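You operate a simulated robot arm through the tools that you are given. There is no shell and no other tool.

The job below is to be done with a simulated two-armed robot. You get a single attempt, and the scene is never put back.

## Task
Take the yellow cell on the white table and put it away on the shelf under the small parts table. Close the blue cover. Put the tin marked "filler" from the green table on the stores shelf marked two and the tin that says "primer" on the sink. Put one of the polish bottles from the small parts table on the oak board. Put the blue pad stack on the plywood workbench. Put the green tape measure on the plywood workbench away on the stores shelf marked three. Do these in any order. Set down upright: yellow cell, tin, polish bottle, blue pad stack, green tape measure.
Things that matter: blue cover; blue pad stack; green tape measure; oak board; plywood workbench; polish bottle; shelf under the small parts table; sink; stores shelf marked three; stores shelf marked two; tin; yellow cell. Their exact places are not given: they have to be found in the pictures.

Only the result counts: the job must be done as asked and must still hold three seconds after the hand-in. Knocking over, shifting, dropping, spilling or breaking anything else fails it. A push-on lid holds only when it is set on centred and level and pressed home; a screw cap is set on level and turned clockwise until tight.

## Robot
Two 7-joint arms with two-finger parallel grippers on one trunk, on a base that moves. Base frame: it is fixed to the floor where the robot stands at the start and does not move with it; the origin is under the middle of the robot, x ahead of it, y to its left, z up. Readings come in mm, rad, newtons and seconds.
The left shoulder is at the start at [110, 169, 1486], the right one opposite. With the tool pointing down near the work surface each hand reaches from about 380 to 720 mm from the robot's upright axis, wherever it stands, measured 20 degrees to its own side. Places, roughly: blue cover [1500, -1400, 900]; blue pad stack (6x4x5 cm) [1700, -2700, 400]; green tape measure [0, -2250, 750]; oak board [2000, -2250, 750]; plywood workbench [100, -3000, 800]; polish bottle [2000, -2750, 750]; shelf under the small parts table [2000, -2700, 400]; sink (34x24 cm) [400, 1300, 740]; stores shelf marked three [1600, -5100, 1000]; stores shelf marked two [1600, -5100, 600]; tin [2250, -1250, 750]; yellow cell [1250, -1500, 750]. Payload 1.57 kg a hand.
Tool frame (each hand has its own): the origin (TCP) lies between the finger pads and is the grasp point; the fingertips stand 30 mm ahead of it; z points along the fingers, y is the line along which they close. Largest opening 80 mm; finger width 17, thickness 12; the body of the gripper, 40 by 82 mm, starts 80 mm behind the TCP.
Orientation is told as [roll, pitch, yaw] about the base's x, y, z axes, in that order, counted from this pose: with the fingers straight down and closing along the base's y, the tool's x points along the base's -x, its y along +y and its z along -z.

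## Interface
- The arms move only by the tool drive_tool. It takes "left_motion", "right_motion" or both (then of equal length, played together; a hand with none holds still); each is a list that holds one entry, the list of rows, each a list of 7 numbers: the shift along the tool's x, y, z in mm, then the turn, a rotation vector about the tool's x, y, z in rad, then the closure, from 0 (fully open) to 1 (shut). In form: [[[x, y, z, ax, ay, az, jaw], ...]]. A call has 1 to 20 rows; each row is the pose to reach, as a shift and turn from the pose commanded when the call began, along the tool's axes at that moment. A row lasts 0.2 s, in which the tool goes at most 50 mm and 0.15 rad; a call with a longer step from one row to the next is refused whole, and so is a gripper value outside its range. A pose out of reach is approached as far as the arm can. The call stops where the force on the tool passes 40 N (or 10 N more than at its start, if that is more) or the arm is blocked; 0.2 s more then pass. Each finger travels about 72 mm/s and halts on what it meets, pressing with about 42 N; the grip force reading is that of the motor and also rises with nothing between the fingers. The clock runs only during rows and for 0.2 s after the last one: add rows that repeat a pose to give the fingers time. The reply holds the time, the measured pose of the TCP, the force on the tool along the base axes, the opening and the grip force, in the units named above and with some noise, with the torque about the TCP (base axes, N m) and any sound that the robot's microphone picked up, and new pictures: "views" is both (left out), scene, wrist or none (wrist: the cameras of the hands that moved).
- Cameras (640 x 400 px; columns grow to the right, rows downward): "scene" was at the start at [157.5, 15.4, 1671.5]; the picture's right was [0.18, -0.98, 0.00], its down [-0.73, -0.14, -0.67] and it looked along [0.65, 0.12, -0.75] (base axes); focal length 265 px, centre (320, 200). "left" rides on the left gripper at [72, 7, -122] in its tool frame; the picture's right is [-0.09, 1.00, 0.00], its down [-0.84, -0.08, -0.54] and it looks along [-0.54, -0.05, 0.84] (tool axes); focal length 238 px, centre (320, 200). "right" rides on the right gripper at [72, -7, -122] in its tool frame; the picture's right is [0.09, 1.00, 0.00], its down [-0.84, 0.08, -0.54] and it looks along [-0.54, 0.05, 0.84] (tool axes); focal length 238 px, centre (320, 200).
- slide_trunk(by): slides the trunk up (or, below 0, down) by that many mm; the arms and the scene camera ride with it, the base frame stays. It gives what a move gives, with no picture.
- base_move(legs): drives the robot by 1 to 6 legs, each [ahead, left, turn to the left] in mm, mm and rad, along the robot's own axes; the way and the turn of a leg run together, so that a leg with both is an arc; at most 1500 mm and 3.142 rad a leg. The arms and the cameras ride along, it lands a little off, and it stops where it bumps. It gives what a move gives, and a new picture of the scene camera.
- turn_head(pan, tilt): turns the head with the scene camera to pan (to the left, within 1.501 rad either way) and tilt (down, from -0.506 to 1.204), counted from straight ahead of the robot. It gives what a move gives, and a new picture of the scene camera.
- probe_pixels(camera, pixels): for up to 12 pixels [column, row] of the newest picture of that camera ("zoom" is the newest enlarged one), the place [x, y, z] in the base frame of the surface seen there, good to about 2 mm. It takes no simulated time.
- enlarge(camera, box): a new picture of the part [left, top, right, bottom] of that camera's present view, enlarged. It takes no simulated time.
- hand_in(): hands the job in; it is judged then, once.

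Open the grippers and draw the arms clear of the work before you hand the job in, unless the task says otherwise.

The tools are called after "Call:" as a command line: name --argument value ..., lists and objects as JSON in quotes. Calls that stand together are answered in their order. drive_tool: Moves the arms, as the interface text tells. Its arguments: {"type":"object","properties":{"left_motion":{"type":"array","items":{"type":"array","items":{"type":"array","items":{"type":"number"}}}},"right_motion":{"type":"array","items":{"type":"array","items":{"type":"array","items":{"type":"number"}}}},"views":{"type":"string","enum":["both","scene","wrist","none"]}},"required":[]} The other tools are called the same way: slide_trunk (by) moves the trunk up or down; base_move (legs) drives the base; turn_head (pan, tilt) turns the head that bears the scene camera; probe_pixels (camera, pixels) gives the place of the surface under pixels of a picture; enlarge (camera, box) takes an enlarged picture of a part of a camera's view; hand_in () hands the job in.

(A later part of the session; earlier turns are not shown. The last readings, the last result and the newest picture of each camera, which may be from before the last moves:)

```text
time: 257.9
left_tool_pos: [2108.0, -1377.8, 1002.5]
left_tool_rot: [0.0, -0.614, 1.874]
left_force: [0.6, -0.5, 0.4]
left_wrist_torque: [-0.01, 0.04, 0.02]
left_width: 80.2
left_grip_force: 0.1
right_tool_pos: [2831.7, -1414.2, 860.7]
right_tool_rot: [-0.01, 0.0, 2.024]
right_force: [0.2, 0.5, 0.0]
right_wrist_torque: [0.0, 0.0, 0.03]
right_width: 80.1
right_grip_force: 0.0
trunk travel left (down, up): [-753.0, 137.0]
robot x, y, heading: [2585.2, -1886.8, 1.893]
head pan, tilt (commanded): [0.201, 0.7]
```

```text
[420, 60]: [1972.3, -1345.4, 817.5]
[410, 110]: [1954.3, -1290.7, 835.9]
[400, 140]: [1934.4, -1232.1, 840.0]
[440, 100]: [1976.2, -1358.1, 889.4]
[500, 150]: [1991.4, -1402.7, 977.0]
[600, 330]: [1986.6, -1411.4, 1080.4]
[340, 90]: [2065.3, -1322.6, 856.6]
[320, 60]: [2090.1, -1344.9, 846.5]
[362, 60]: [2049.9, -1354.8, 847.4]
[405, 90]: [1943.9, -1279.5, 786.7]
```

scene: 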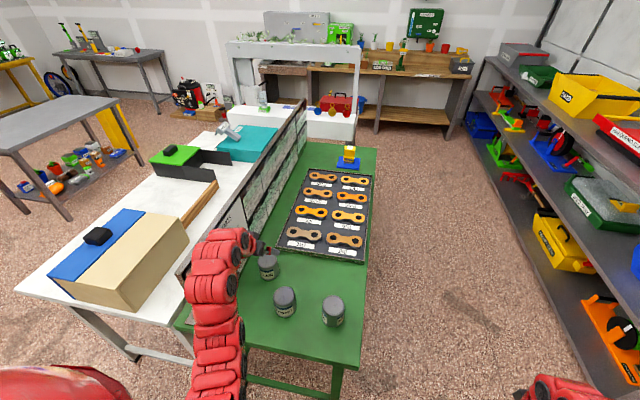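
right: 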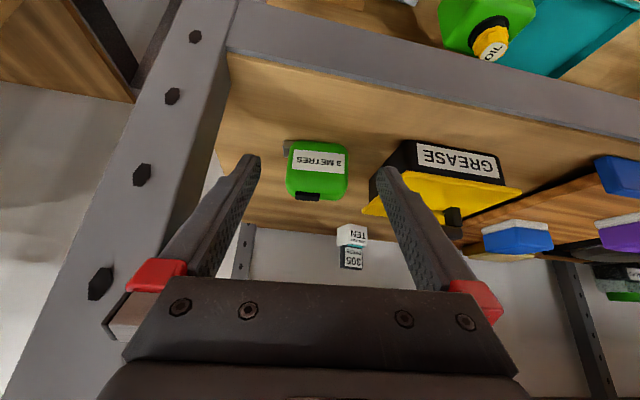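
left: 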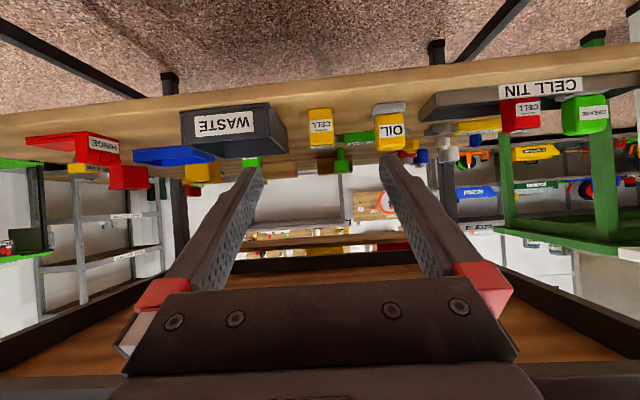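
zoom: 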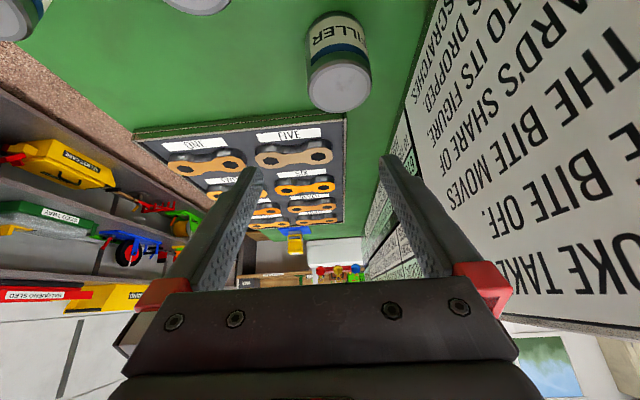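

Panel face is at n≈1463, ~47 mm from the outer finger — fine. I move to the pre-grasp for FILLER.

Call:
drive_tool --left_motion '[[[17, 7, 20, 0, 0, 0, 0], [33, 14, 40, 0, 0, 0, 0], [50, 21, 61, 0, 0, 0, 0], [50, 21, 61, 0, 0, 0, 0]]]' --views "both"

```text
time: 258.9
left_tool_pos: [2089.9, -1389.7, 923.5]
left_tool_rot: [0.0, -0.616, 1.875]
left_force: [1.0, -0.2, -0.4]
left_wrist_torque: [0.03, -0.01, -0.01]
left_width: 80.5
left_grip_force: 0.0
right_tool_pos: [2832.2, -1413.4, 859.8]
right_tool_rot: [-0.009, -0.001, 2.025]
right_force: [0.0, -0.1, -0.1]
right_wrist_torque: [-0.03, -0.02, -0.03]
right_width: 79.8
right_grip_force: 0.1
trunk travel left (down, up): [-753.0, 137.0]
robot x, y, heading: [2592.1, -1887.6, 1.885]
head pan, tilt (commanded): [0.201, 0.7]
```

scene: 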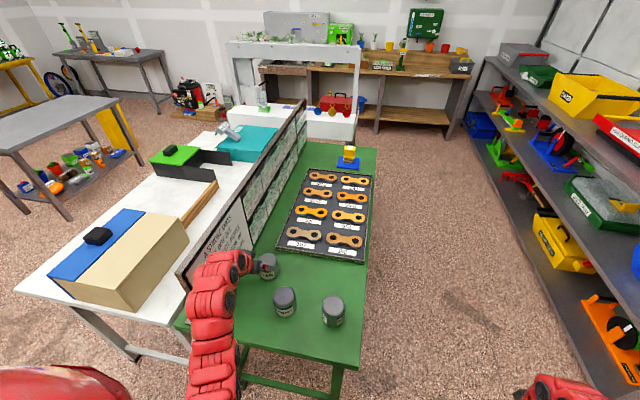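
left: 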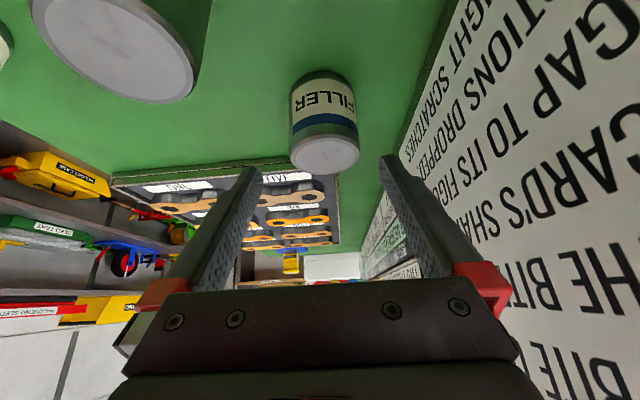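

I verify FILLER's lateral centre from this view before advancing.

Call:
probe_pixels --camera "left" --pixels '[[325, 155], [293, 152], [357, 150], [325, 138], [325, 171], [293, 105], [356, 105]]'

```text
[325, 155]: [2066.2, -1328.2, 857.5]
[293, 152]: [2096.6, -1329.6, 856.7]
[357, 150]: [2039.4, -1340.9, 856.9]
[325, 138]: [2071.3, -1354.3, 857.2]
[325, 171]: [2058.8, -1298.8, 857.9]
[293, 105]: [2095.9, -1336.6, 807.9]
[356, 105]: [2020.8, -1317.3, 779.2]
```

Centre agrees to ~2 mm. I advance 118 mm (with 2 mm left correction) and close on FILLER.

Call:
drive_tool --left_motion '[[[0, 2, 30, 0, 0, 0, 0], [0, 2, 60, 0, 0, 0, 0], [0, 2, 85, 0, 0, 0, 0], [0, 2, 105, 0, 0, 0, 0], [0, 2, 118, 0, 0, 0, 0], [0, 2, 118, 0, 0, 0, 0], [0, 2, 118, 0, 0, 0, 0.3], [0, 2, 118, 0, 0, 0, 0.5], [0, 2, 118, 0, 0, 0, 0.5]]]' --views "wrist"

```text
time: 260.9
left_tool_pos: [2066.9, -1325.2, 828.0]
left_tool_rot: [0.0, -0.616, 1.875]
left_force: [-1.2, 0.0, -0.2]
left_wrist_torque: [-0.01, 0.1, 0.0]
left_width: 68.2
left_grip_force: 42.5
right_tool_pos: [2831.5, -1413.3, 860.0]
right_tool_rot: [-0.01, 0.0, 2.026]
right_force: [-0.1, -0.4, -0.5]
right_wrist_torque: [0.01, 0.03, 0.0]
right_width: 80.1
right_grip_force: 0.0
trunk travel left (down, up): [-753.0, 137.0]
robot x, y, heading: [2588.8, -1886.9, 1.892]
head pan, tilt (commanded): [0.201, 0.7]
```

left: 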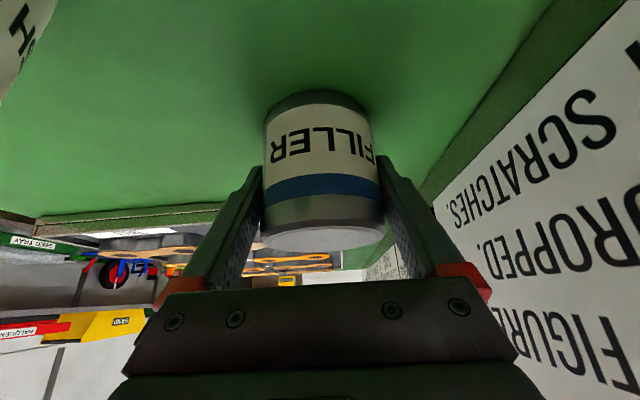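

FILLER is gripped at 68 mm. I test-lift slowly.

Call:
drive_tool --left_motion '[[[-2, 0, -2.8, 0, 0, 0, 0.5], [-4.6, 0, -6.5, 0, 0, 0, 0.5], [-7, 0, -9.8, 0, 0, 0, 0.5], [-7, 0, -9.8, 0, 0, 0, 0.5]]]' --views "wrist"

```text
time: 261.9
left_tool_pos: [2067.1, -1324.5, 837.8]
left_tool_rot: [0.0, -0.616, 1.874]
left_force: [0.0, 0.5, -2.5]
left_wrist_torque: [-0.02, -0.01, -0.01]
left_width: 68.2
left_grip_force: 41.9
right_tool_pos: [2831.9, -1413.7, 860.4]
right_tool_rot: [-0.011, 0.002, 2.026]
right_force: [0.1, 1.0, 0.2]
right_wrist_torque: [0.01, 0.04, 0.01]
right_width: 80.0
right_grip_force: 0.1
trunk travel left (down, up): [-753.0, 137.0]
robot x, y, heading: [2589.8, -1889.9, 1.885]
head pan, tilt (commanded): [0.201, 0.7]
```

left: 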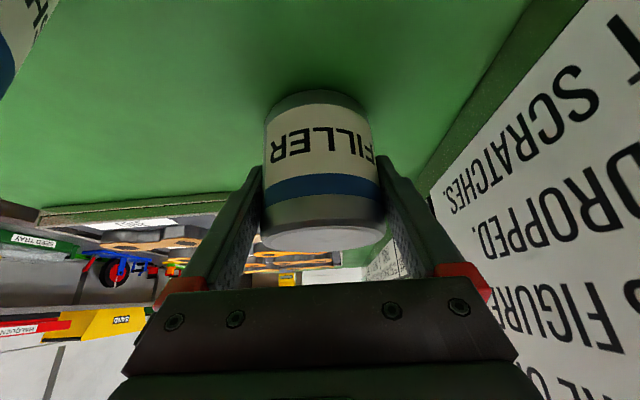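

It holds (≈2.5 N). I raise it 150 mm.

Call:
drive_tool --left_motion '[[[-12, 0, -17, 0, 0, 0, 0.5], [-29, 0, -41, 0, 0, 0, 0.5], [-46, 0, -65, 0, 0, 0, 0.5], [-66, 0, -93, 0, 0, 0, 0.5], [-87, 0, -122, 0, 0, 0, 0.5], [-87, 0, -122, 0, 0, 0, 0.5]]]' --views "scene"

```text
time: 263.3
left_tool_pos: [2066.1, -1324.3, 989.0]
left_tool_rot: [-0.001, -0.616, 1.874]
left_force: [0.6, 0.2, -2.3]
left_wrist_torque: [-0.01, 0.0, 0.0]
left_width: 68.4
left_grip_force: 41.9
right_tool_pos: [2832.2, -1412.7, 860.7]
right_tool_rot: [-0.011, -0.001, 2.024]
right_force: [-0.5, 0.5, 0.1]
right_wrist_torque: [0.0, -0.02, 0.03]
right_width: 79.9
right_grip_force: 0.1
trunk travel left (down, up): [-753.0, 137.0]
robot x, y, heading: [2589.9, -1890.1, 1.888]
head pan, tilt (commanded): [0.201, 0.7]
```

scene: 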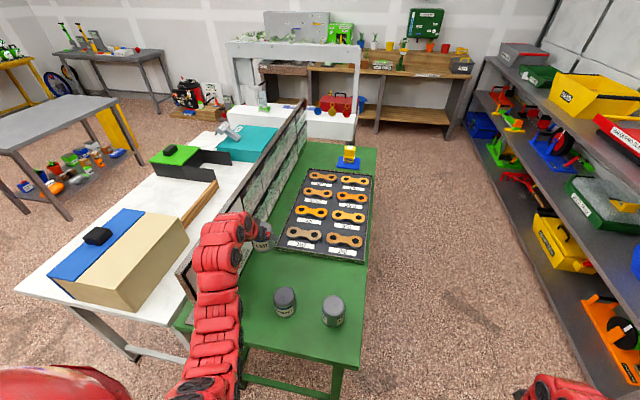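

Now PRIMER with the right hand: I raise it and move it left over the tin, aligning the yaw.

Call:
drive_tool --right_motion '[[[-24, 30, -20, 0, 0, 0.012, 0], [-48, 60, -40, 0, 0, 0.025, 0], [-72, 95, -60, 0, 0, 0.037, 0], [-96, 132, -80, 0, 0, 0.05, 0], [-120, 170, -100, 0, 0, 0.062, 0], [-144, 210, -100, 0, 0, 0.075, 0], [-168, 250, -100, 0, 0, 0.087, 0], [-192, 290, -100, 0, 0, 0.1, 0], [-216, 330, -100, 0, 0, 0.112, 0], [-240, 370, -100, 0, 0, 0.125, 0], [-263, 407, -100, 0, 0, 0.137, 0], [-263, 407, -100, 0, 0, 0.137, 0]]]' --views "both"

```text
time: 265.9
left_tool_pos: [2067.7, -1323.1, 988.2]
left_tool_rot: [-0.001, -0.615, 1.875]
left_force: [-0.3, -0.6, -2.8]
left_wrist_torque: [-0.02, 0.01, -0.01]
left_width: 68.6
left_grip_force: 42.1
right_tool_pos: [2349.4, -1355.3, 955.3]
right_tool_rot: [-0.01, -0.002, 1.888]
right_force: [0.1, -0.1, -0.4]
right_wrist_torque: [-0.01, -0.05, -0.02]
right_width: 80.2
right_grip_force: 0.1
right hand out of reach, approached as far as the arm can: row 5, 6, 7, 8, 9
trunk travel left (down, up): [-753.0, 137.0]
robot x, y, heading: [2588.2, -1889.1, 1.885]
head pan, tilt (commanded): [0.201, 0.7]
```

scene: 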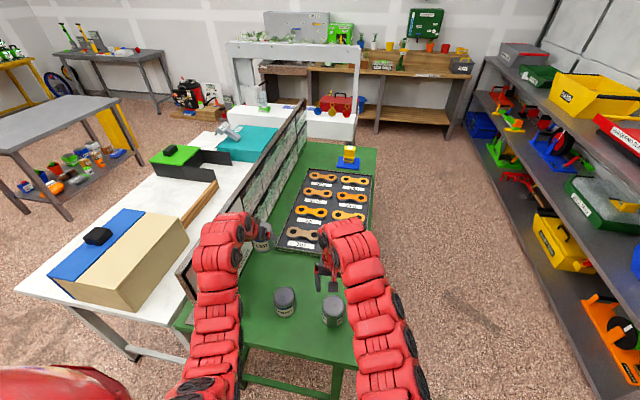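
right: 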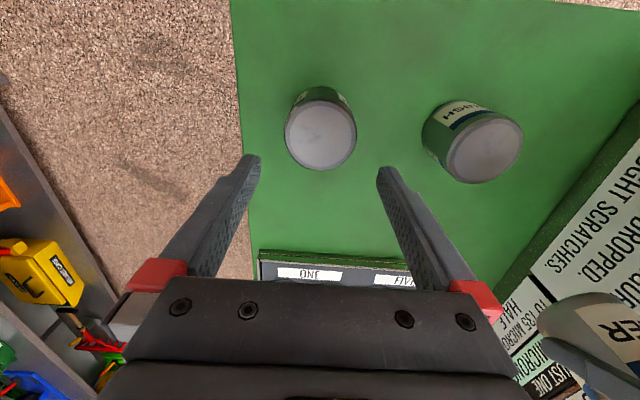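

PRIMER is directly below. I check the lid's centre from this picture.

Call:
probe_pixels --camera "right" --pixels '[[320, 135], [288, 135], [354, 135], [320, 104], [320, 167], [292, 120], [350, 150]]'

```text
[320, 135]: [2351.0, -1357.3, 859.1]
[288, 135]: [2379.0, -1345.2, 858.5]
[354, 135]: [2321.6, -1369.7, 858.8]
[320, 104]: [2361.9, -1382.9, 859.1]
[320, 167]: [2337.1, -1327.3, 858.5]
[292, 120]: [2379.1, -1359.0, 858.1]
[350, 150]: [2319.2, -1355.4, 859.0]
```

Centred within 1 mm. I descend 122 mm around PRIMER and close.

Call:
drive_tool --right_motion '[[[0, 0, 40, 0, 0, 0, 0], [0, 0, 75, 0, 0, 0, 0], [0, 0, 100, 0, 0, 0, 0], [0, 0, 121, 0, 0, 0, 0], [0, 0, 121, 0, 0, 0, 0], [0, 0, 121, 0, 0, 0, 0.3], [0, 0, 121, 0, 0, 0, 0.5], [0, 0, 121, 0, 0, 0, 0.5]]]' --views "wrist"

```text
time: 267.7
left_tool_pos: [2067.0, -1324.9, 988.6]
left_tool_rot: [0.001, -0.614, 1.875]
left_force: [0.1, -0.3, -3.3]
left_wrist_torque: [-0.01, 0.03, -0.01]
left_width: 68.0
left_grip_force: 42.0
right_tool_pos: [2350.3, -1354.7, 833.1]
right_tool_rot: [-0.01, -0.001, 1.888]
right_force: [-1.0, -1.1, 0.9]
right_wrist_torque: [-0.1, 0.22, 0.0]
right_width: 69.5
right_grip_force: 41.9
trunk travel left (down, up): [-753.0, 137.0]
robot x, y, heading: [2585.5, -1888.3, 1.89]
head pan, tilt (commanded): [0.201, 0.7]
```

right: 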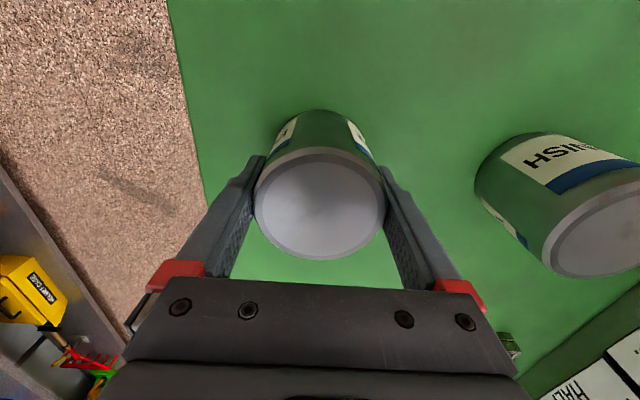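

PRIMER gripped at 69.5 mm. I lift it slowly.

Call:
drive_tool --right_motion '[[[0, 0, -4, 0, 0, 0, 0.5], [0, 0, -8, 0, 0, 0, 0.5], [0, 0, -14, 0, 0, 0, 0.5], [0, 0, -30, 0, 0, 0, 0.5], [0, 0, -55, 0, 0, 0, 0.5], [0, 0, -85, 0, 0, 0, 0.5], [0, 0, -110, 0, 0, 0, 0.5], [0, 0, -110, 0, 0, 0, 0.5]]]' --views "both"

```text
time: 269.5
left_tool_pos: [2066.7, -1323.4, 988.1]
left_tool_rot: [0.0, -0.617, 1.875]
left_force: [-0.2, -0.4, -2.9]
left_wrist_torque: [0.02, -0.01, -0.01]
left_width: 68.4
left_grip_force: 41.6
right_tool_pos: [2348.9, -1355.4, 944.4]
right_tool_rot: [-0.01, -0.002, 1.889]
right_force: [0.0, 0.0, -3.1]
right_wrist_torque: [-0.01, 0.0, 0.03]
right_width: 69.3
right_grip_force: 42.3
trunk travel left (down, up): [-753.0, 137.0]
robot x, y, heading: [2589.1, -1888.0, 1.893]
head pan, tilt (commanded): [0.201, 0.7]
```

scene: 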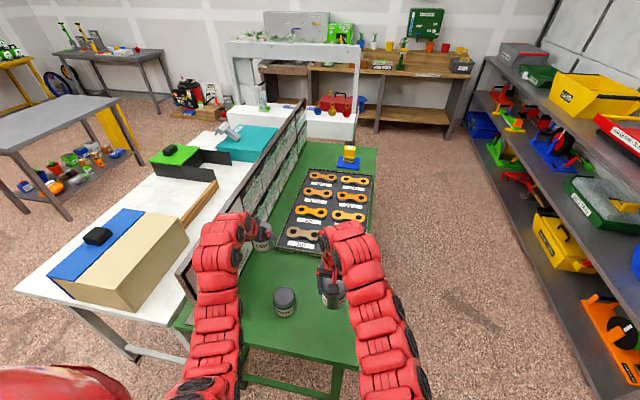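
right: 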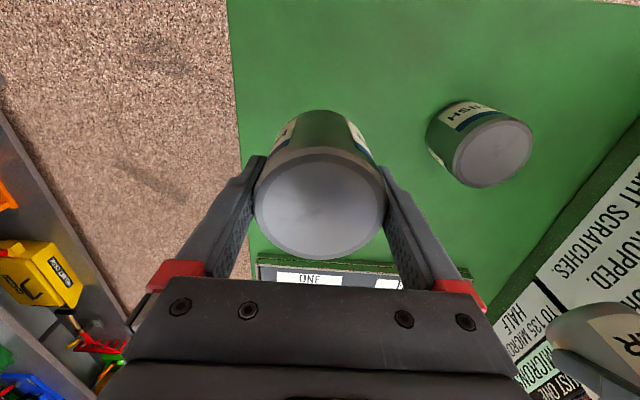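

Both tins are held; VARNISH is undisturbed. I back away from the table to the right, into open floor, then turn around left.

Call:
base_move --legs '[[-300, -20, 0], [0, -280, 0], [0, 0, 1.57], [0, 0, 1.57]]'

```text
time: 280.8
left_tool_pos: [3486.2, -2646.5, 987.9]
left_tool_rot: [0.0, -0.616, -1.272]
left_force: [-0.4, 0.3, -3.1]
left_wrist_torque: [0.01, 0.02, 0.0]
left_width: 68.1
left_grip_force: 41.9
right_tool_pos: [3204.9, -2616.0, 944.0]
right_tool_rot: [-0.011, -0.001, -1.258]
right_force: [0.6, 0.3, -3.0]
right_wrist_torque: [-0.03, -0.01, 0.03]
right_width: 69.3
right_grip_force: 42.0
trunk travel left (down, up): [-753.0, 137.0]
robot x, y, heading: [2966.1, -2079.5, -1.255]
head pan, tilt (commanded): [0.201, 0.7]
```

scene: 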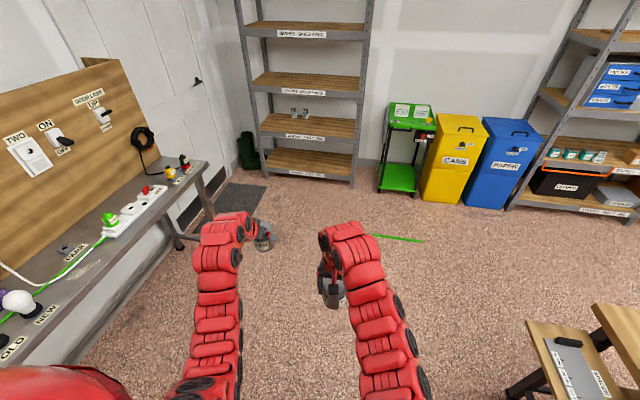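

I'm facing the stores side. I probe the small table's end and bins before crossing.

Call:
probe_pixels --camera "scene" --pixels '[[592, 307], [527, 322], [600, 330], [430, 200], [480, 207], [400, 190], [440, 130], [410, 120], [520, 215], [150, 300], [205, 165], [600, 195]]'

```text
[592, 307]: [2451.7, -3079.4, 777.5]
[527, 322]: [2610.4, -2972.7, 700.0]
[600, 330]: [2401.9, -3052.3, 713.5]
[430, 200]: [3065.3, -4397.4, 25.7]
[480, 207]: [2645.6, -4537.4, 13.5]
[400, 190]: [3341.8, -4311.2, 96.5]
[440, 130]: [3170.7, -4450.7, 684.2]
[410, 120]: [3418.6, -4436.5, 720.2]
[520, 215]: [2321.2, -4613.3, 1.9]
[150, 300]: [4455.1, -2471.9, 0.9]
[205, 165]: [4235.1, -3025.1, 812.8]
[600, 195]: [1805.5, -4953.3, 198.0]
```

Everything on that wall starts at s≈5130 and the small table ends at 3684, so s=4200 is a clear lane. I drive forward 1300 mm then strafe right 1450 + 480 mm.

Call:
base_move --legs '[[1300, 0, 0], [0, -1450, 0], [0, -480, 0]]'

Call:
turn_head --pan 0.1 --tilt 0.5

```text
time: 296.5
left_tool_pos: [2016.0, -4446.8, 987.0]
left_tool_rot: [-0.001, -0.617, -1.294]
left_force: [0.7, -0.3, -4.3]
left_wrist_torque: [0.04, 0.01, -0.05]
left_width: 67.8
left_grip_force: 41.9
right_tool_pos: [1733.8, -4409.6, 943.6]
right_tool_rot: [-0.011, -0.001, -1.281]
right_force: [0.0, -0.7, -3.1]
right_wrist_torque: [-0.02, 0.01, 0.01]
right_width: 68.9
right_grip_force: 42.1
trunk travel left (down, up): [-753.0, 137.0]
robot x, y, heading: [1509.5, -3867.4, -1.275]
head pan, tilt (commanded): [0.201, 0.7]
```

scene: 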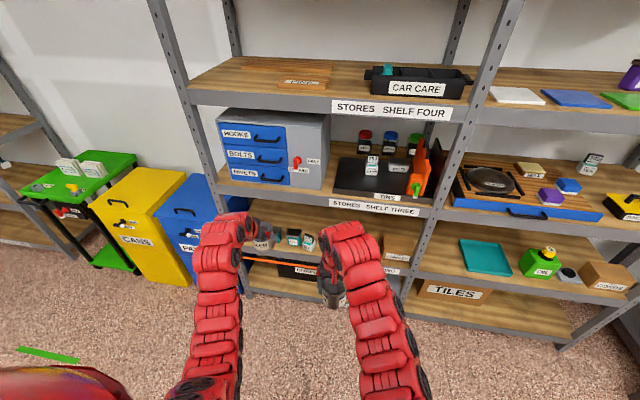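

```text
time: 297.2
left_tool_pos: [2015.7, -4447.6, 988.6]
left_tool_rot: [0.0, -0.615, -1.293]
left_force: [0.0, 0.1, -2.7]
left_wrist_torque: [0.0, 0.0, 0.02]
left_width: 67.5
left_grip_force: 41.9
right_tool_pos: [1734.1, -4409.2, 944.7]
right_tool_rot: [-0.01, -0.003, -1.28]
right_force: [0.0, 0.0, -3.2]
right_wrist_torque: [-0.03, 0.02, 0.0]
right_width: 69.3
right_grip_force: 42.3
trunk travel left (down, up): [-753.0, 137.0]
robot x, y, heading: [1507.2, -3868.9, -1.278]
head pan, tilt (commanded): [0.099, 0.499]
```

scene: 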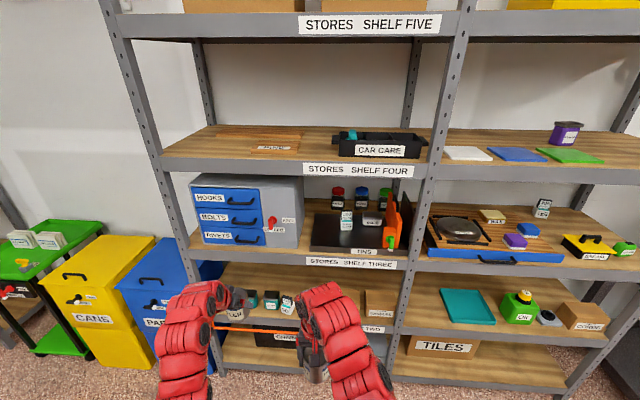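

I enlarge the shelf-two area to find free room, correcting for the arms in view.

Call:
enlarge --camera "scene" --box '[200, 260, 420, 390]'

Call:
probe_pixels --camera "scene" --pixels '[[270, 303], [287, 306], [380, 300], [366, 300], [425, 300], [440, 300], [420, 330], [405, 290], [272, 328], [250, 326]]'

```text
2.91 times, centred on (310, 325) of scene
```

zoom: 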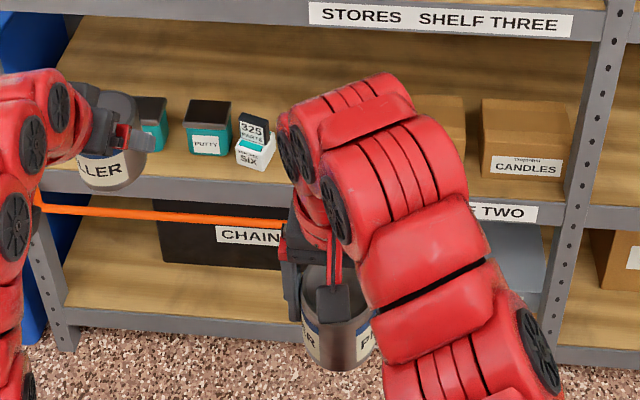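

```text
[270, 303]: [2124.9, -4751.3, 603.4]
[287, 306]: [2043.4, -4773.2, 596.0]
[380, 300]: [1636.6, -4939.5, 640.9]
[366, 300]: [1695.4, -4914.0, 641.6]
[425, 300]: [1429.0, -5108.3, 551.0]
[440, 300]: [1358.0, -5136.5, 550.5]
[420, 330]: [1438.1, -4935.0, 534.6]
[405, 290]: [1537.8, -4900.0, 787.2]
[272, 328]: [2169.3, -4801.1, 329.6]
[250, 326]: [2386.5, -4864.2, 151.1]
```

A ~160 mm gap (n≈282–444) lies between the SIX pod and LAMPS on shelf two. First I tuck the right hand (PRIMER) back to the right.

Call:
drive_tool --right_motion '[[[12, -44, 0, 0, 0, 0, 0.5], [24, -88, 0, 0, 0, 0, 0.5], [36, -132, 0, 0, 0, 0, 0.5], [48, -176, 0, 0, 0, 0, 0.5], [60, -220, 0, 0, 0, 0, 0.5], [72, -264, 0, 0, 0, 0, 0.5], [84, -308, 0, 0, 0, 0, 0.5], [96, -352, 0, 0, 0, 0, 0.5], [108, -396, 0, 0, 0, 0, 0.5], [122, -440, 0, 0, 0, 0, 0.5], [135, -479, 0, 0, 0, 0, 0.5]]]' --views "none"

```text
time: 299.6
left_tool_pos: [2014.4, -4447.7, 988.3]
left_tool_rot: [0.0, -0.615, -1.292]
left_force: [-0.4, 0.9, -3.3]
left_wrist_torque: [0.03, -0.01, -0.01]
left_width: 67.6
left_grip_force: 41.6
right_tool_pos: [1269.0, -4420.6, 938.8]
right_tool_rot: [-0.011, -0.003, -1.278]
right_force: [-0.8, -0.2, -2.8]
right_wrist_torque: [-0.01, 0.01, 0.02]
right_width: 68.9
right_grip_force: 41.9
right hand out of reach, approached as far as the arm can: row 3, 4, 5, 6, 7, 8, 9, 10, 11
trunk travel left (down, up): [-753.0, 137.0]
robot x, y, heading: [1511.6, -3867.6, -1.277]
head pan, tilt (commanded): [0.099, 0.499]
```

Right hand is tucked. I lower the trunk 350 mm, then strafe right ~190 mm with a small heading correction.

Call:
slide_trunk --by -350

Call:
base_move --legs '[[0, -175, 0.019]]'

```text
time: 303.0
left_tool_pos: [2016.2, -4447.9, 638.5]
left_tool_rot: [0.0, -0.618, -1.293]
left_force: [0.0, -0.2, -4.3]
left_wrist_torque: [0.01, 0.01, -0.03]
left_width: 67.5
left_grip_force: 41.9
right_tool_pos: [1269.8, -4421.1, 588.2]
right_tool_rot: [-0.01, -0.003, -1.281]
right_force: [-0.3, 0.3, -3.3]
right_wrist_torque: [0.02, 0.02, 0.01]
right_width: 69.4
right_grip_force: 41.8
trunk travel left (down, up): [-403.0, 487.0]
robot x, y, heading: [1506.5, -3870.9, -1.28]
head pan, tilt (commanded): [0.099, 0.499]
```

```text
time: 304.5
left_tool_pos: [1858.6, -4489.6, 639.5]
left_tool_rot: [0.003, -0.616, -1.276]
left_force: [-0.3, -0.5, -2.8]
left_wrist_torque: [0.04, -0.03, -0.01]
left_width: 67.3
left_grip_force: 42.1
right_tool_pos: [1113.0, -4476.0, 588.3]
right_tool_rot: [-0.012, -0.001, -1.262]
right_force: [0.1, 0.1, -3.5]
right_wrist_torque: [-0.02, -0.06, 0.0]
right_width: 68.9
right_grip_force: 41.8
trunk travel left (down, up): [-403.0, 487.0]
robot x, y, heading: [1340.8, -3920.6, -1.256]
head pan, tilt (commanded): [0.099, 0.499]
```

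scene: 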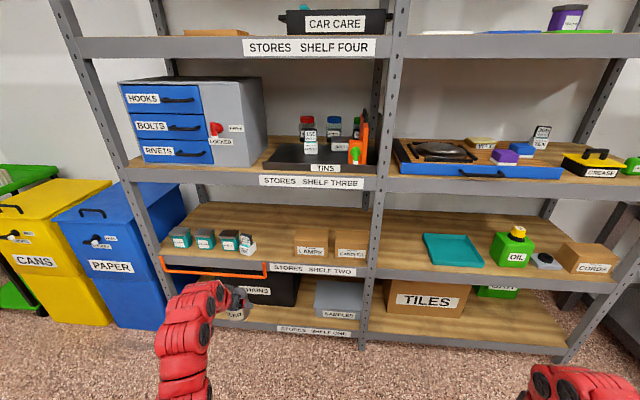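

Clear view of shelf two now. I enlarge it and measure the gap.

Call:
enlarge --camera "scene" --box '[155, 195, 385, 285]'

Call:
probe_pixels --camera "scene" --pixels '[[254, 253], [256, 240], [297, 258], [297, 248], [275, 255], [275, 240], [280, 225], [265, 268], [245, 252], [324, 257], [337, 257], [200, 270]]'

```text
2.78 times, centred on (270, 240) of scene
```

zoom: 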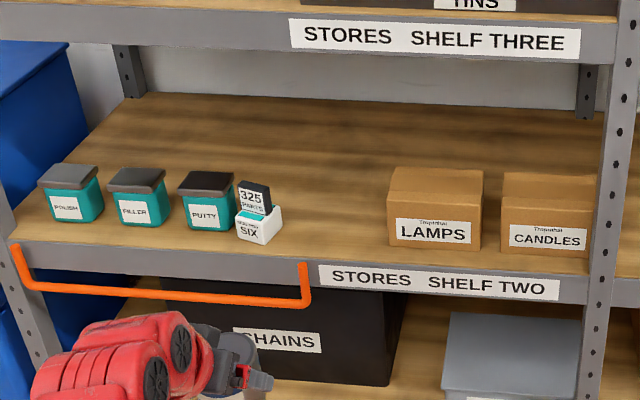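

```text
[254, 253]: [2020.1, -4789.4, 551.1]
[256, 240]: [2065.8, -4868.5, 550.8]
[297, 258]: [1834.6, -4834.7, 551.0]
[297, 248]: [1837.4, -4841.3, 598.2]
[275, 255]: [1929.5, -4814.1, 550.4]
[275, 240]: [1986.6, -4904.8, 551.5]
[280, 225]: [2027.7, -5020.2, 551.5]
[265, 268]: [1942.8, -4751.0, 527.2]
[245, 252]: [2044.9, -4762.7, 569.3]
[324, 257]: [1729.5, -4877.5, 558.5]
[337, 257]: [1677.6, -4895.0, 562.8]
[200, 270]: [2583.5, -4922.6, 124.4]
```

The gap runs n≈270–452. I drive forward 345 mm and right 27 mm to bring FILLER over the shelf at n≈361.

Call:
base_move --legs '[[345, -27, 0]]'

Call:
enlarge --camera "left" --box '[0, 0, 640, 400]'

```text
time: 306.8
left_tool_pos: [1939.1, -4823.9, 638.9]
left_tool_rot: [-0.001, -0.616, -1.274]
left_force: [0.3, -0.5, -3.7]
left_wrist_torque: [-0.01, 0.01, -0.02]
left_width: 67.3
left_grip_force: 42.5
right_tool_pos: [1193.7, -4811.9, 588.0]
right_tool_rot: [-0.009, -0.002, -1.263]
right_force: [-0.6, 0.6, -3.4]
right_wrist_torque: [0.02, -0.02, 0.01]
right_width: 69.2
right_grip_force: 41.7
trunk travel left (down, up): [-403.0, 487.0]
robot x, y, heading: [1422.8, -4257.8, -1.26]
head pan, tilt (commanded): [0.099, 0.499]
```

scene: 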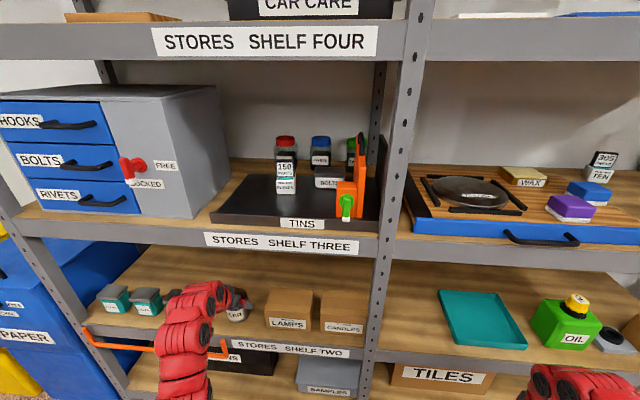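

```text
1.00 times, centred on (320, 200) of left (not enlarged: the box is as wide or as high as the picture)
```

zoom: 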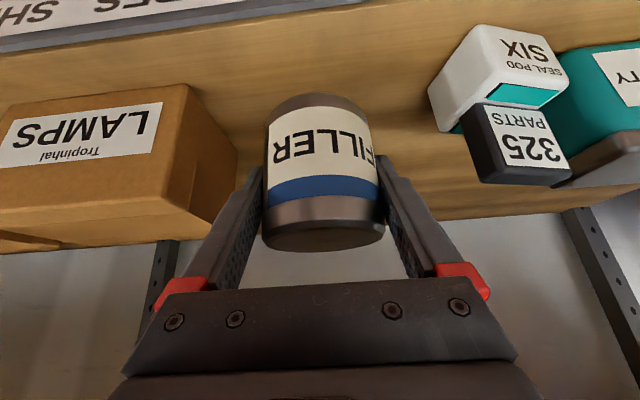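

The tin's look in the jaws has changed slightly; I check its tilt by enlarging and probing the lid plane.

Call:
enlarge --camera "left" --box '[230, 80, 420, 260]'

```text
2.22 times, centred on (325, 170) of left
```

zoom: 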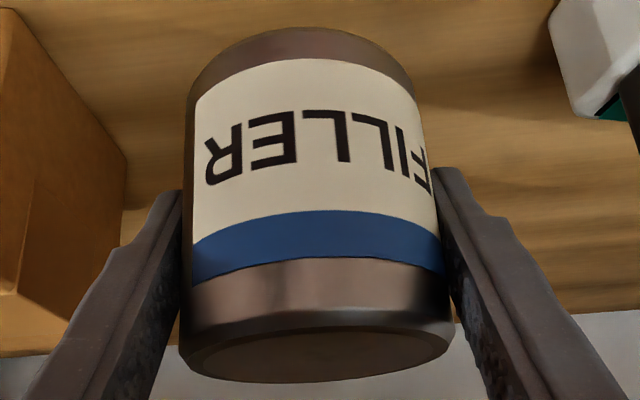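

Call:
probe_pixels --camera "zoom" --pixels '[[320, 340], [320, 375], [230, 355], [410, 345], [310, 100], [310, 240], [310, 290], [310, 45], [240, 345], [400, 360], [320, 355], [250, 370]]'

```text
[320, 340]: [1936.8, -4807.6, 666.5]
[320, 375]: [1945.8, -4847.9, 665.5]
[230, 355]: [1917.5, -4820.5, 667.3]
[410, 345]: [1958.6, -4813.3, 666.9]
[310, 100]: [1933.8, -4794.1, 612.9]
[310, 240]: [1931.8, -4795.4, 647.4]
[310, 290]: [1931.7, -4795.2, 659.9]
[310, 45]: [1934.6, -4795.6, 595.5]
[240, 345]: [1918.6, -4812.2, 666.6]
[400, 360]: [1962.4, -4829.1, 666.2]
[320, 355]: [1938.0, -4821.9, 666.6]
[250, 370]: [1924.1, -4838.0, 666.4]
```

Lid is level (z≈666.5 everywhere) so the tin is upright, though it slid ~4 mm down in the grip; its base is at ~588. I extend 28 mm and lower 33 mm.

Call:
drive_tool --left_motion '[[[-12, 0, 9, 0, 0, 0, 0.5], [-23, 0, 16, 0, 0, 0, 0.5], [-14, 0, 29, 0, 0, 0, 0.5], [-4, 0, 43, 0, 0, 0, 0.5], [-4, 0, 43, 0, 0, 0, 0.5]]]' --views "wrist"

Call:
probe_pixels --camera "left" --pixels '[[325, 236], [325, 246], [300, 242], [350, 240]]'

```text
time: 308.0
left_tool_pos: [1949.4, -4850.3, 605.0]
left_tool_rot: [0.0, -0.618, -1.275]
left_force: [-0.2, 0.5, -3.4]
left_wrist_torque: [0.02, -0.03, 0.01]
left_width: 67.5
left_grip_force: 41.6
right_tool_pos: [1193.7, -4811.1, 588.3]
right_tool_rot: [-0.011, -0.003, -1.262]
right_force: [0.5, 0.2, -3.4]
right_wrist_torque: [0.0, -0.02, 0.01]
right_width: 69.1
right_grip_force: 42.2
trunk travel left (down, up): [-403.0, 487.0]
robot x, y, heading: [1426.2, -4254.4, -1.257]
head pan, tilt (commanded): [0.099, 0.499]
```

left: 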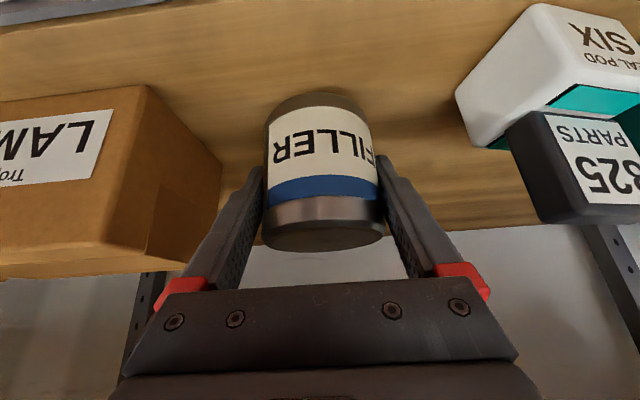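

```text
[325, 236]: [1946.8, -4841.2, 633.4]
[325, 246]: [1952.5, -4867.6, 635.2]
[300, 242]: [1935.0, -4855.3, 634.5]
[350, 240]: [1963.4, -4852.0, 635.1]
```

Base is ~5 mm above the shelf. I lower 5 mm and watch for contact.

Call:
drive_tool --left_motion '[[[1, 0, 1.4, 0, 0, 0, 0.5], [2, 0, 2.8, 0, 0, 0, 0.5], [2.9, 0, 4.1, 0, 0, 0, 0.5], [2.9, 0, 4.1, 0, 0, 0, 0.5]]]' --views "wrist"

Call:
probe_pixels --camera "left" --pixels '[[325, 236], [325, 246], [300, 242], [350, 240]]'

```text
time: 309.0
left_tool_pos: [1947.9, -4850.9, 600.9]
left_tool_rot: [0.0, -0.615, -1.273]
left_force: [0.4, -0.1, -3.0]
left_wrist_torque: [0.01, 0.0, -0.03]
left_width: 67.3
left_grip_force: 41.6
right_tool_pos: [1193.1, -4811.0, 589.6]
right_tool_rot: [-0.01, -0.002, -1.262]
right_force: [0.0, 0.0, -3.7]
right_wrist_torque: [-0.04, 0.02, 0.01]
right_width: 69.2
right_grip_force: 42.0
trunk travel left (down, up): [-403.0, 487.0]
robot x, y, heading: [1421.3, -4254.8, -1.26]
head pan, tilt (commanded): [0.099, 0.499]
```

left: 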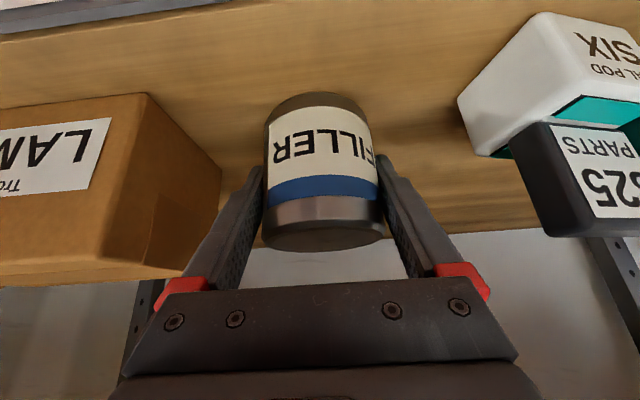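

```text
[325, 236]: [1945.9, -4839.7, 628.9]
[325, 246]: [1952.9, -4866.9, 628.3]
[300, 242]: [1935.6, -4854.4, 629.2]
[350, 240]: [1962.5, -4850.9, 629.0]
```

Lid z≈629, i.e. just at the board. I go 1.2 mm lower to confirm contact.

Call:
drive_tool --left_motion '[[[0.4, 0, 0.5, 0, 0, 0, 0.5], [0.7, 0, 1.0, 0, 0, 0, 0.5], [0.7, 0, 1.0, 0, 0, 0, 0.5]]]' --views "none"

```text
time: 309.8
left_tool_pos: [1946.5, -4851.1, 599.6]
left_tool_rot: [0.0, -0.616, -1.275]
left_force: [-0.3, 0.1, -3.7]
left_wrist_torque: [0.02, -0.01, 0.03]
left_width: 67.6
left_grip_force: 42.1
right_tool_pos: [1193.6, -4811.2, 588.6]
right_tool_rot: [-0.011, -0.004, -1.26]
right_force: [0.3, 0.3, -3.6]
right_wrist_torque: [0.02, 0.01, -0.06]
right_width: 69.1
right_grip_force: 42.2
trunk travel left (down, up): [-403.0, 487.0]
robot x, y, heading: [1422.7, -4259.6, -1.263]
head pan, tilt (commanded): [0.099, 0.499]
```

Still no contact (force −3.7 N). I lower another 1.5 mm.

Call:
drive_tool --left_motion '[[[0.5, 0, 0.7, 0, 0, 0, 0.5], [0.9, 0, 1.2, 0, 0, 0, 0.5], [0.9, 0, 1.2, 0, 0, 0, 0.5]]]' --views "wrist"

Call:
probe_pixels --camera "left" --pixels '[[325, 236], [325, 246], [300, 242], [350, 240], [220, 120], [430, 110]]'

```text
time: 310.6
left_tool_pos: [1946.7, -4849.9, 597.8]
left_tool_rot: [0.0, -0.619, -1.276]
left_force: [2.0, -1.5, 2.0]
left_wrist_torque: [0.0, -0.24, -0.07]
left_width: 67.7
left_grip_force: 41.7
right_tool_pos: [1193.7, -4810.7, 588.0]
right_tool_rot: [-0.012, -0.003, -1.263]
right_force: [-1.1, -0.9, -3.8]
right_wrist_torque: [0.0, 0.0, -0.01]
right_width: 69.1
right_grip_force: 42.6
trunk travel left (down, up): [-403.0, 487.0]
robot x, y, heading: [1422.3, -4255.6, -1.258]
head pan, tilt (commanded): [0.099, 0.499]
```

left: 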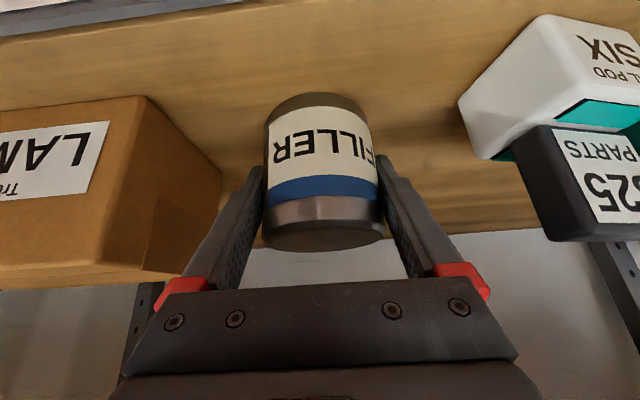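

```text
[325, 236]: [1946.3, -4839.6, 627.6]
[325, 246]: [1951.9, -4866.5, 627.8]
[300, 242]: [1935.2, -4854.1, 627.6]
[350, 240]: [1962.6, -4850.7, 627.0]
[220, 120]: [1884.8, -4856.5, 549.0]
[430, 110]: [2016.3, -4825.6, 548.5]
```

Contact felt (+2 N). I open the jaws fully, slowly.

Call:
drive_tool --left_motion '[[[0, 0, 0, 0, 0, 0, 0.14], [0, 0, 0, 0, 0, 0, 0.08], [0, 0, 0, 0, 0, 0, 0.0], [0, 0, 0, 0, 0, 0, 0.0]]]' --views "wrist"

```text
time: 311.6
left_tool_pos: [1946.1, -4850.5, 598.4]
left_tool_rot: [0.0, -0.615, -1.273]
left_force: [0.9, 1.0, -0.3]
left_wrist_torque: [0.0, 0.0, 0.03]
left_width: 80.0
left_grip_force: 0.0
right_tool_pos: [1194.2, -4810.7, 587.6]
right_tool_rot: [-0.011, -0.003, -1.26]
right_force: [0.0, -0.2, -3.6]
right_wrist_torque: [0.01, 0.01, -0.02]
right_width: 68.7
right_grip_force: 41.9
trunk travel left (down, up): [-403.0, 487.0]
robot x, y, heading: [1421.4, -4255.5, -1.256]
head pan, tilt (commanded): [0.099, 0.499]
```

left: 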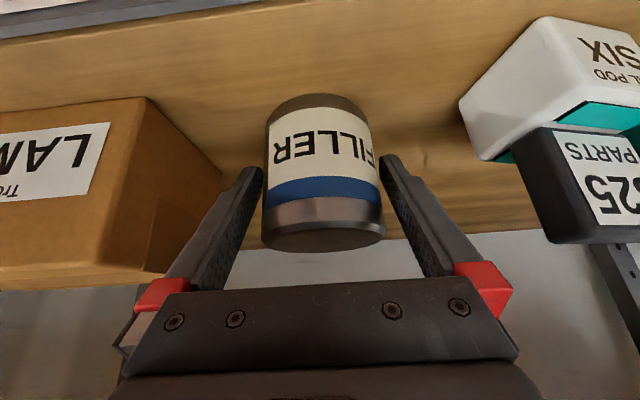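

FILLER stands on shelf two. I retreat along the finger axis and back.

Call:
drive_tool --left_motion '[[[0, 0, -20, 0, 0, 0, 0], [0, 0, -50, 0, 0, 0, 0], [0, 0, -85, 0, 0, 0, 0], [20, 0, -115, 0, 0, 0, 0], [50, 0, -140, 0, 0, 0, 0], [50, 0, -140, 0, 0, 0, 0]]]' --views "both"

```text
time: 313.0
left_tool_pos: [1912.1, -4733.6, 682.8]
left_tool_rot: [-0.001, -0.617, -1.274]
left_force: [0.1, -0.3, -0.5]
left_wrist_torque: [0.02, 0.01, 0.01]
left_width: 80.3
left_grip_force: 0.0
right_tool_pos: [1194.1, -4810.9, 588.5]
right_tool_rot: [-0.009, -0.004, -1.263]
right_force: [0.6, 0.1, -2.4]
right_wrist_torque: [0.01, 0.02, 0.0]
right_width: 68.8
right_grip_force: 42.4
trunk travel left (down, up): [-403.0, 487.0]
robot x, y, heading: [1418.6, -4256.8, -1.259]
head pan, tilt (commanded): [0.099, 0.499]
```

scene: 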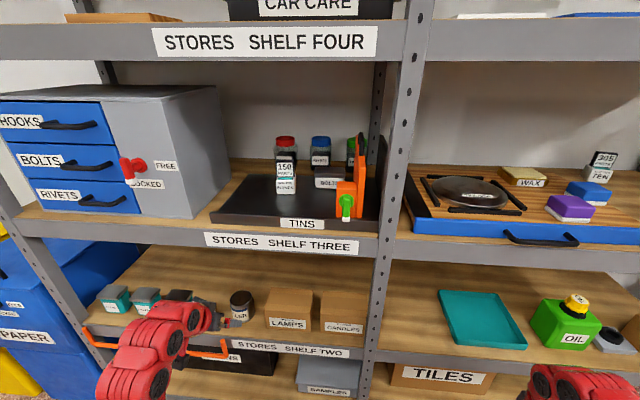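
left: 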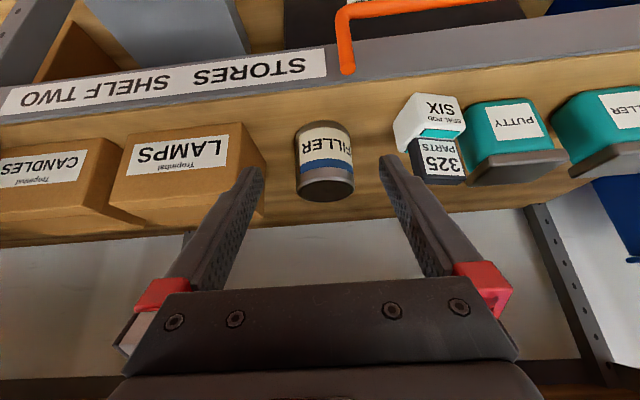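

FILLER stands upright on shelf two. I back away 450 mm and check PRIMER in the right hand.

Call:
base_move --legs '[[-450, 0, 0]]'

Call:
enlarge --camera "right" --box '[0, 0, 640, 400]'

Call:
probe_pixels --camera "zoom" --pixels '[[320, 200], [290, 200], [350, 200], [320, 170], [320, 235]]'

```text
time: 315.7
left_tool_pos: [1774.6, -4303.1, 683.5]
left_tool_rot: [0.001, -0.618, -1.269]
left_force: [-0.5, 0.2, 0.6]
left_wrist_torque: [0.02, 0.0, -0.02]
left_width: 80.3
left_grip_force: 0.0
right_tool_pos: [1057.4, -4383.4, 588.6]
right_tool_rot: [-0.011, -0.002, -1.256]
right_force: [0.6, 0.3, -3.3]
right_wrist_torque: [-0.01, -0.01, 0.0]
right_width: 69.2
right_grip_force: 41.9
trunk travel left (down, up): [-403.0, 487.0]
robot x, y, heading: [1281.9, -3824.6, -1.252]
head pan, tilt (commanded): [0.099, 0.499]
```

scene: 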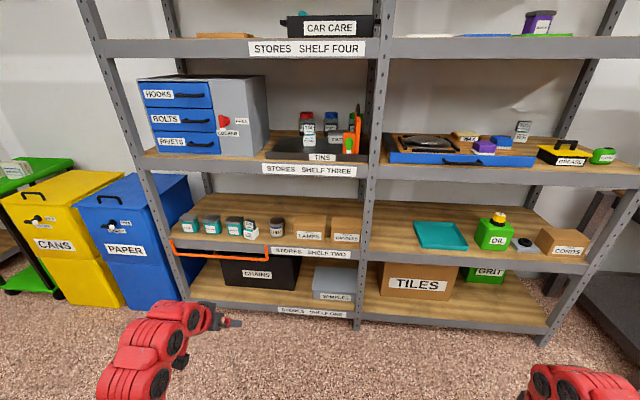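

```text
1.00 times, centred on (320, 200) of right (not enlarged: the box is as wide or as high as the picture)
```

zoom: 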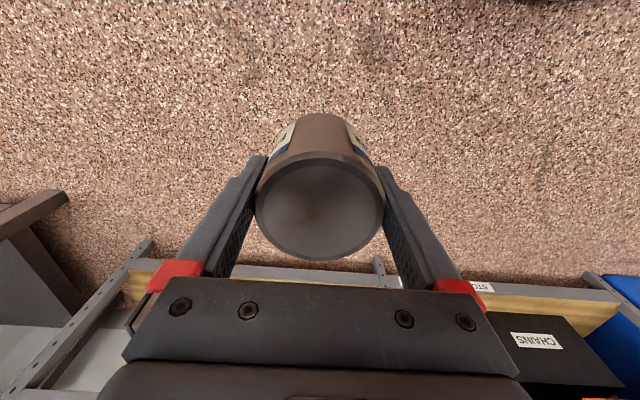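

```text
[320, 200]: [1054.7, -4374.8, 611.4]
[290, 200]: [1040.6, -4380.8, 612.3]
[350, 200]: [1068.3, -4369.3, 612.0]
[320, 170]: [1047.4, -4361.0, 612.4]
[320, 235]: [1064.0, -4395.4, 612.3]
```

PRIMER is level with only ~3 mm slip. I raise the trunk 400 mm so the hands clear the tables for the turn and drive to the sink.

Call:
slide_trunk --by 400

```text
time: 319.5
left_tool_pos: [1774.9, -4302.9, 1083.6]
left_tool_rot: [0.0, -0.616, -1.269]
left_force: [-0.5, -0.2, 0.0]
left_wrist_torque: [-0.02, 0.02, 0.0]
left_width: 80.0
left_grip_force: 0.0
right_tool_pos: [1057.5, -4384.4, 988.4]
right_tool_rot: [-0.01, -0.002, -1.256]
right_force: [0.2, 0.2, -2.7]
right_wrist_torque: [-0.03, 0.02, -0.01]
right_width: 69.2
right_grip_force: 42.4
trunk travel left (down, up): [-803.0, 87.0]
robot x, y, heading: [1281.8, -3825.5, -1.262]
head pan, tilt (commanded): [0.099, 0.499]
```

Heights are safe. I turn left half a turn and drive 1500 mm north up the aisle.

Call:
base_move --legs '[[0, 0, 1.57], [0, 0, 1.573], [1500, 0, 0]]'

```text
time: 334.6
left_tool_pos: [339.8, -1918.6, 1081.6]
left_tool_rot: [-0.001, -0.616, 1.862]
left_force: [0.0, 0.1, -0.1]
left_wrist_torque: [0.0, 0.0, 0.01]
left_width: 80.1
left_grip_force: 0.1
right_tool_pos: [1057.1, -1846.5, 988.4]
right_tool_rot: [-0.01, -0.004, 1.878]
right_force: [-0.7, 1.1, -3.6]
right_wrist_torque: [0.02, 0.0, 0.03]
right_width: 68.9
right_grip_force: 42.7
trunk travel left (down, up): [-803.0, 87.0]
robot x, y, heading: [827.5, -2401.4, 1.877]
head pan, tilt (commanded): [0.099, 0.499]
```

scene: 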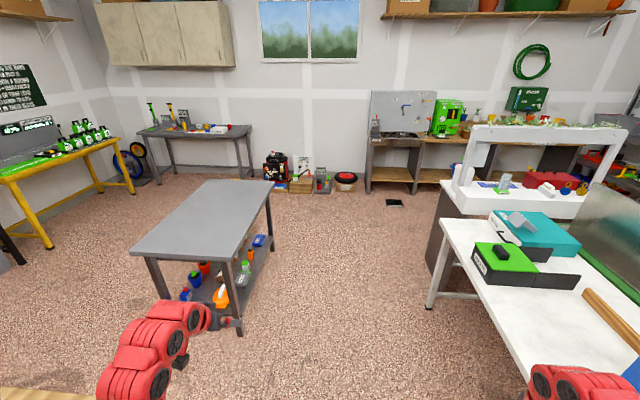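

Now the sink is visible ahead at (405,140). I probe the grey and white tables' edges for the passage.

Call:
probe_pixels --camera "scene" --pixels '[[228, 258], [240, 330], [270, 185], [430, 305], [445, 225], [440, 200], [405, 140], [380, 150], [395, 203], [345, 185], [420, 170], [300, 185]]'

Call:
enlarge --camera "scene" --box '[350, 80, 470, 210]'

```text
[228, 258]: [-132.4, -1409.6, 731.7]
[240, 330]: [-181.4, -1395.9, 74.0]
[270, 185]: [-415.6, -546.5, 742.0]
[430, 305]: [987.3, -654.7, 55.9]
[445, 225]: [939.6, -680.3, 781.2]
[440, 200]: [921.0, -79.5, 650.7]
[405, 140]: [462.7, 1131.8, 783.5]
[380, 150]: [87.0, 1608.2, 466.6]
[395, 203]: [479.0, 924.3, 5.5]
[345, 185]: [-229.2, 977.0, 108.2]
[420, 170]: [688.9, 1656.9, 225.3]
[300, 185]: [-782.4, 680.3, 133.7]
```

```text
3.08 times, centred on (410, 145) of scene
```

zoom: 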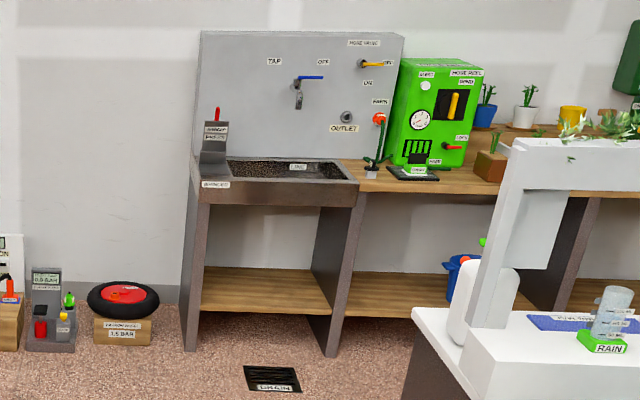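

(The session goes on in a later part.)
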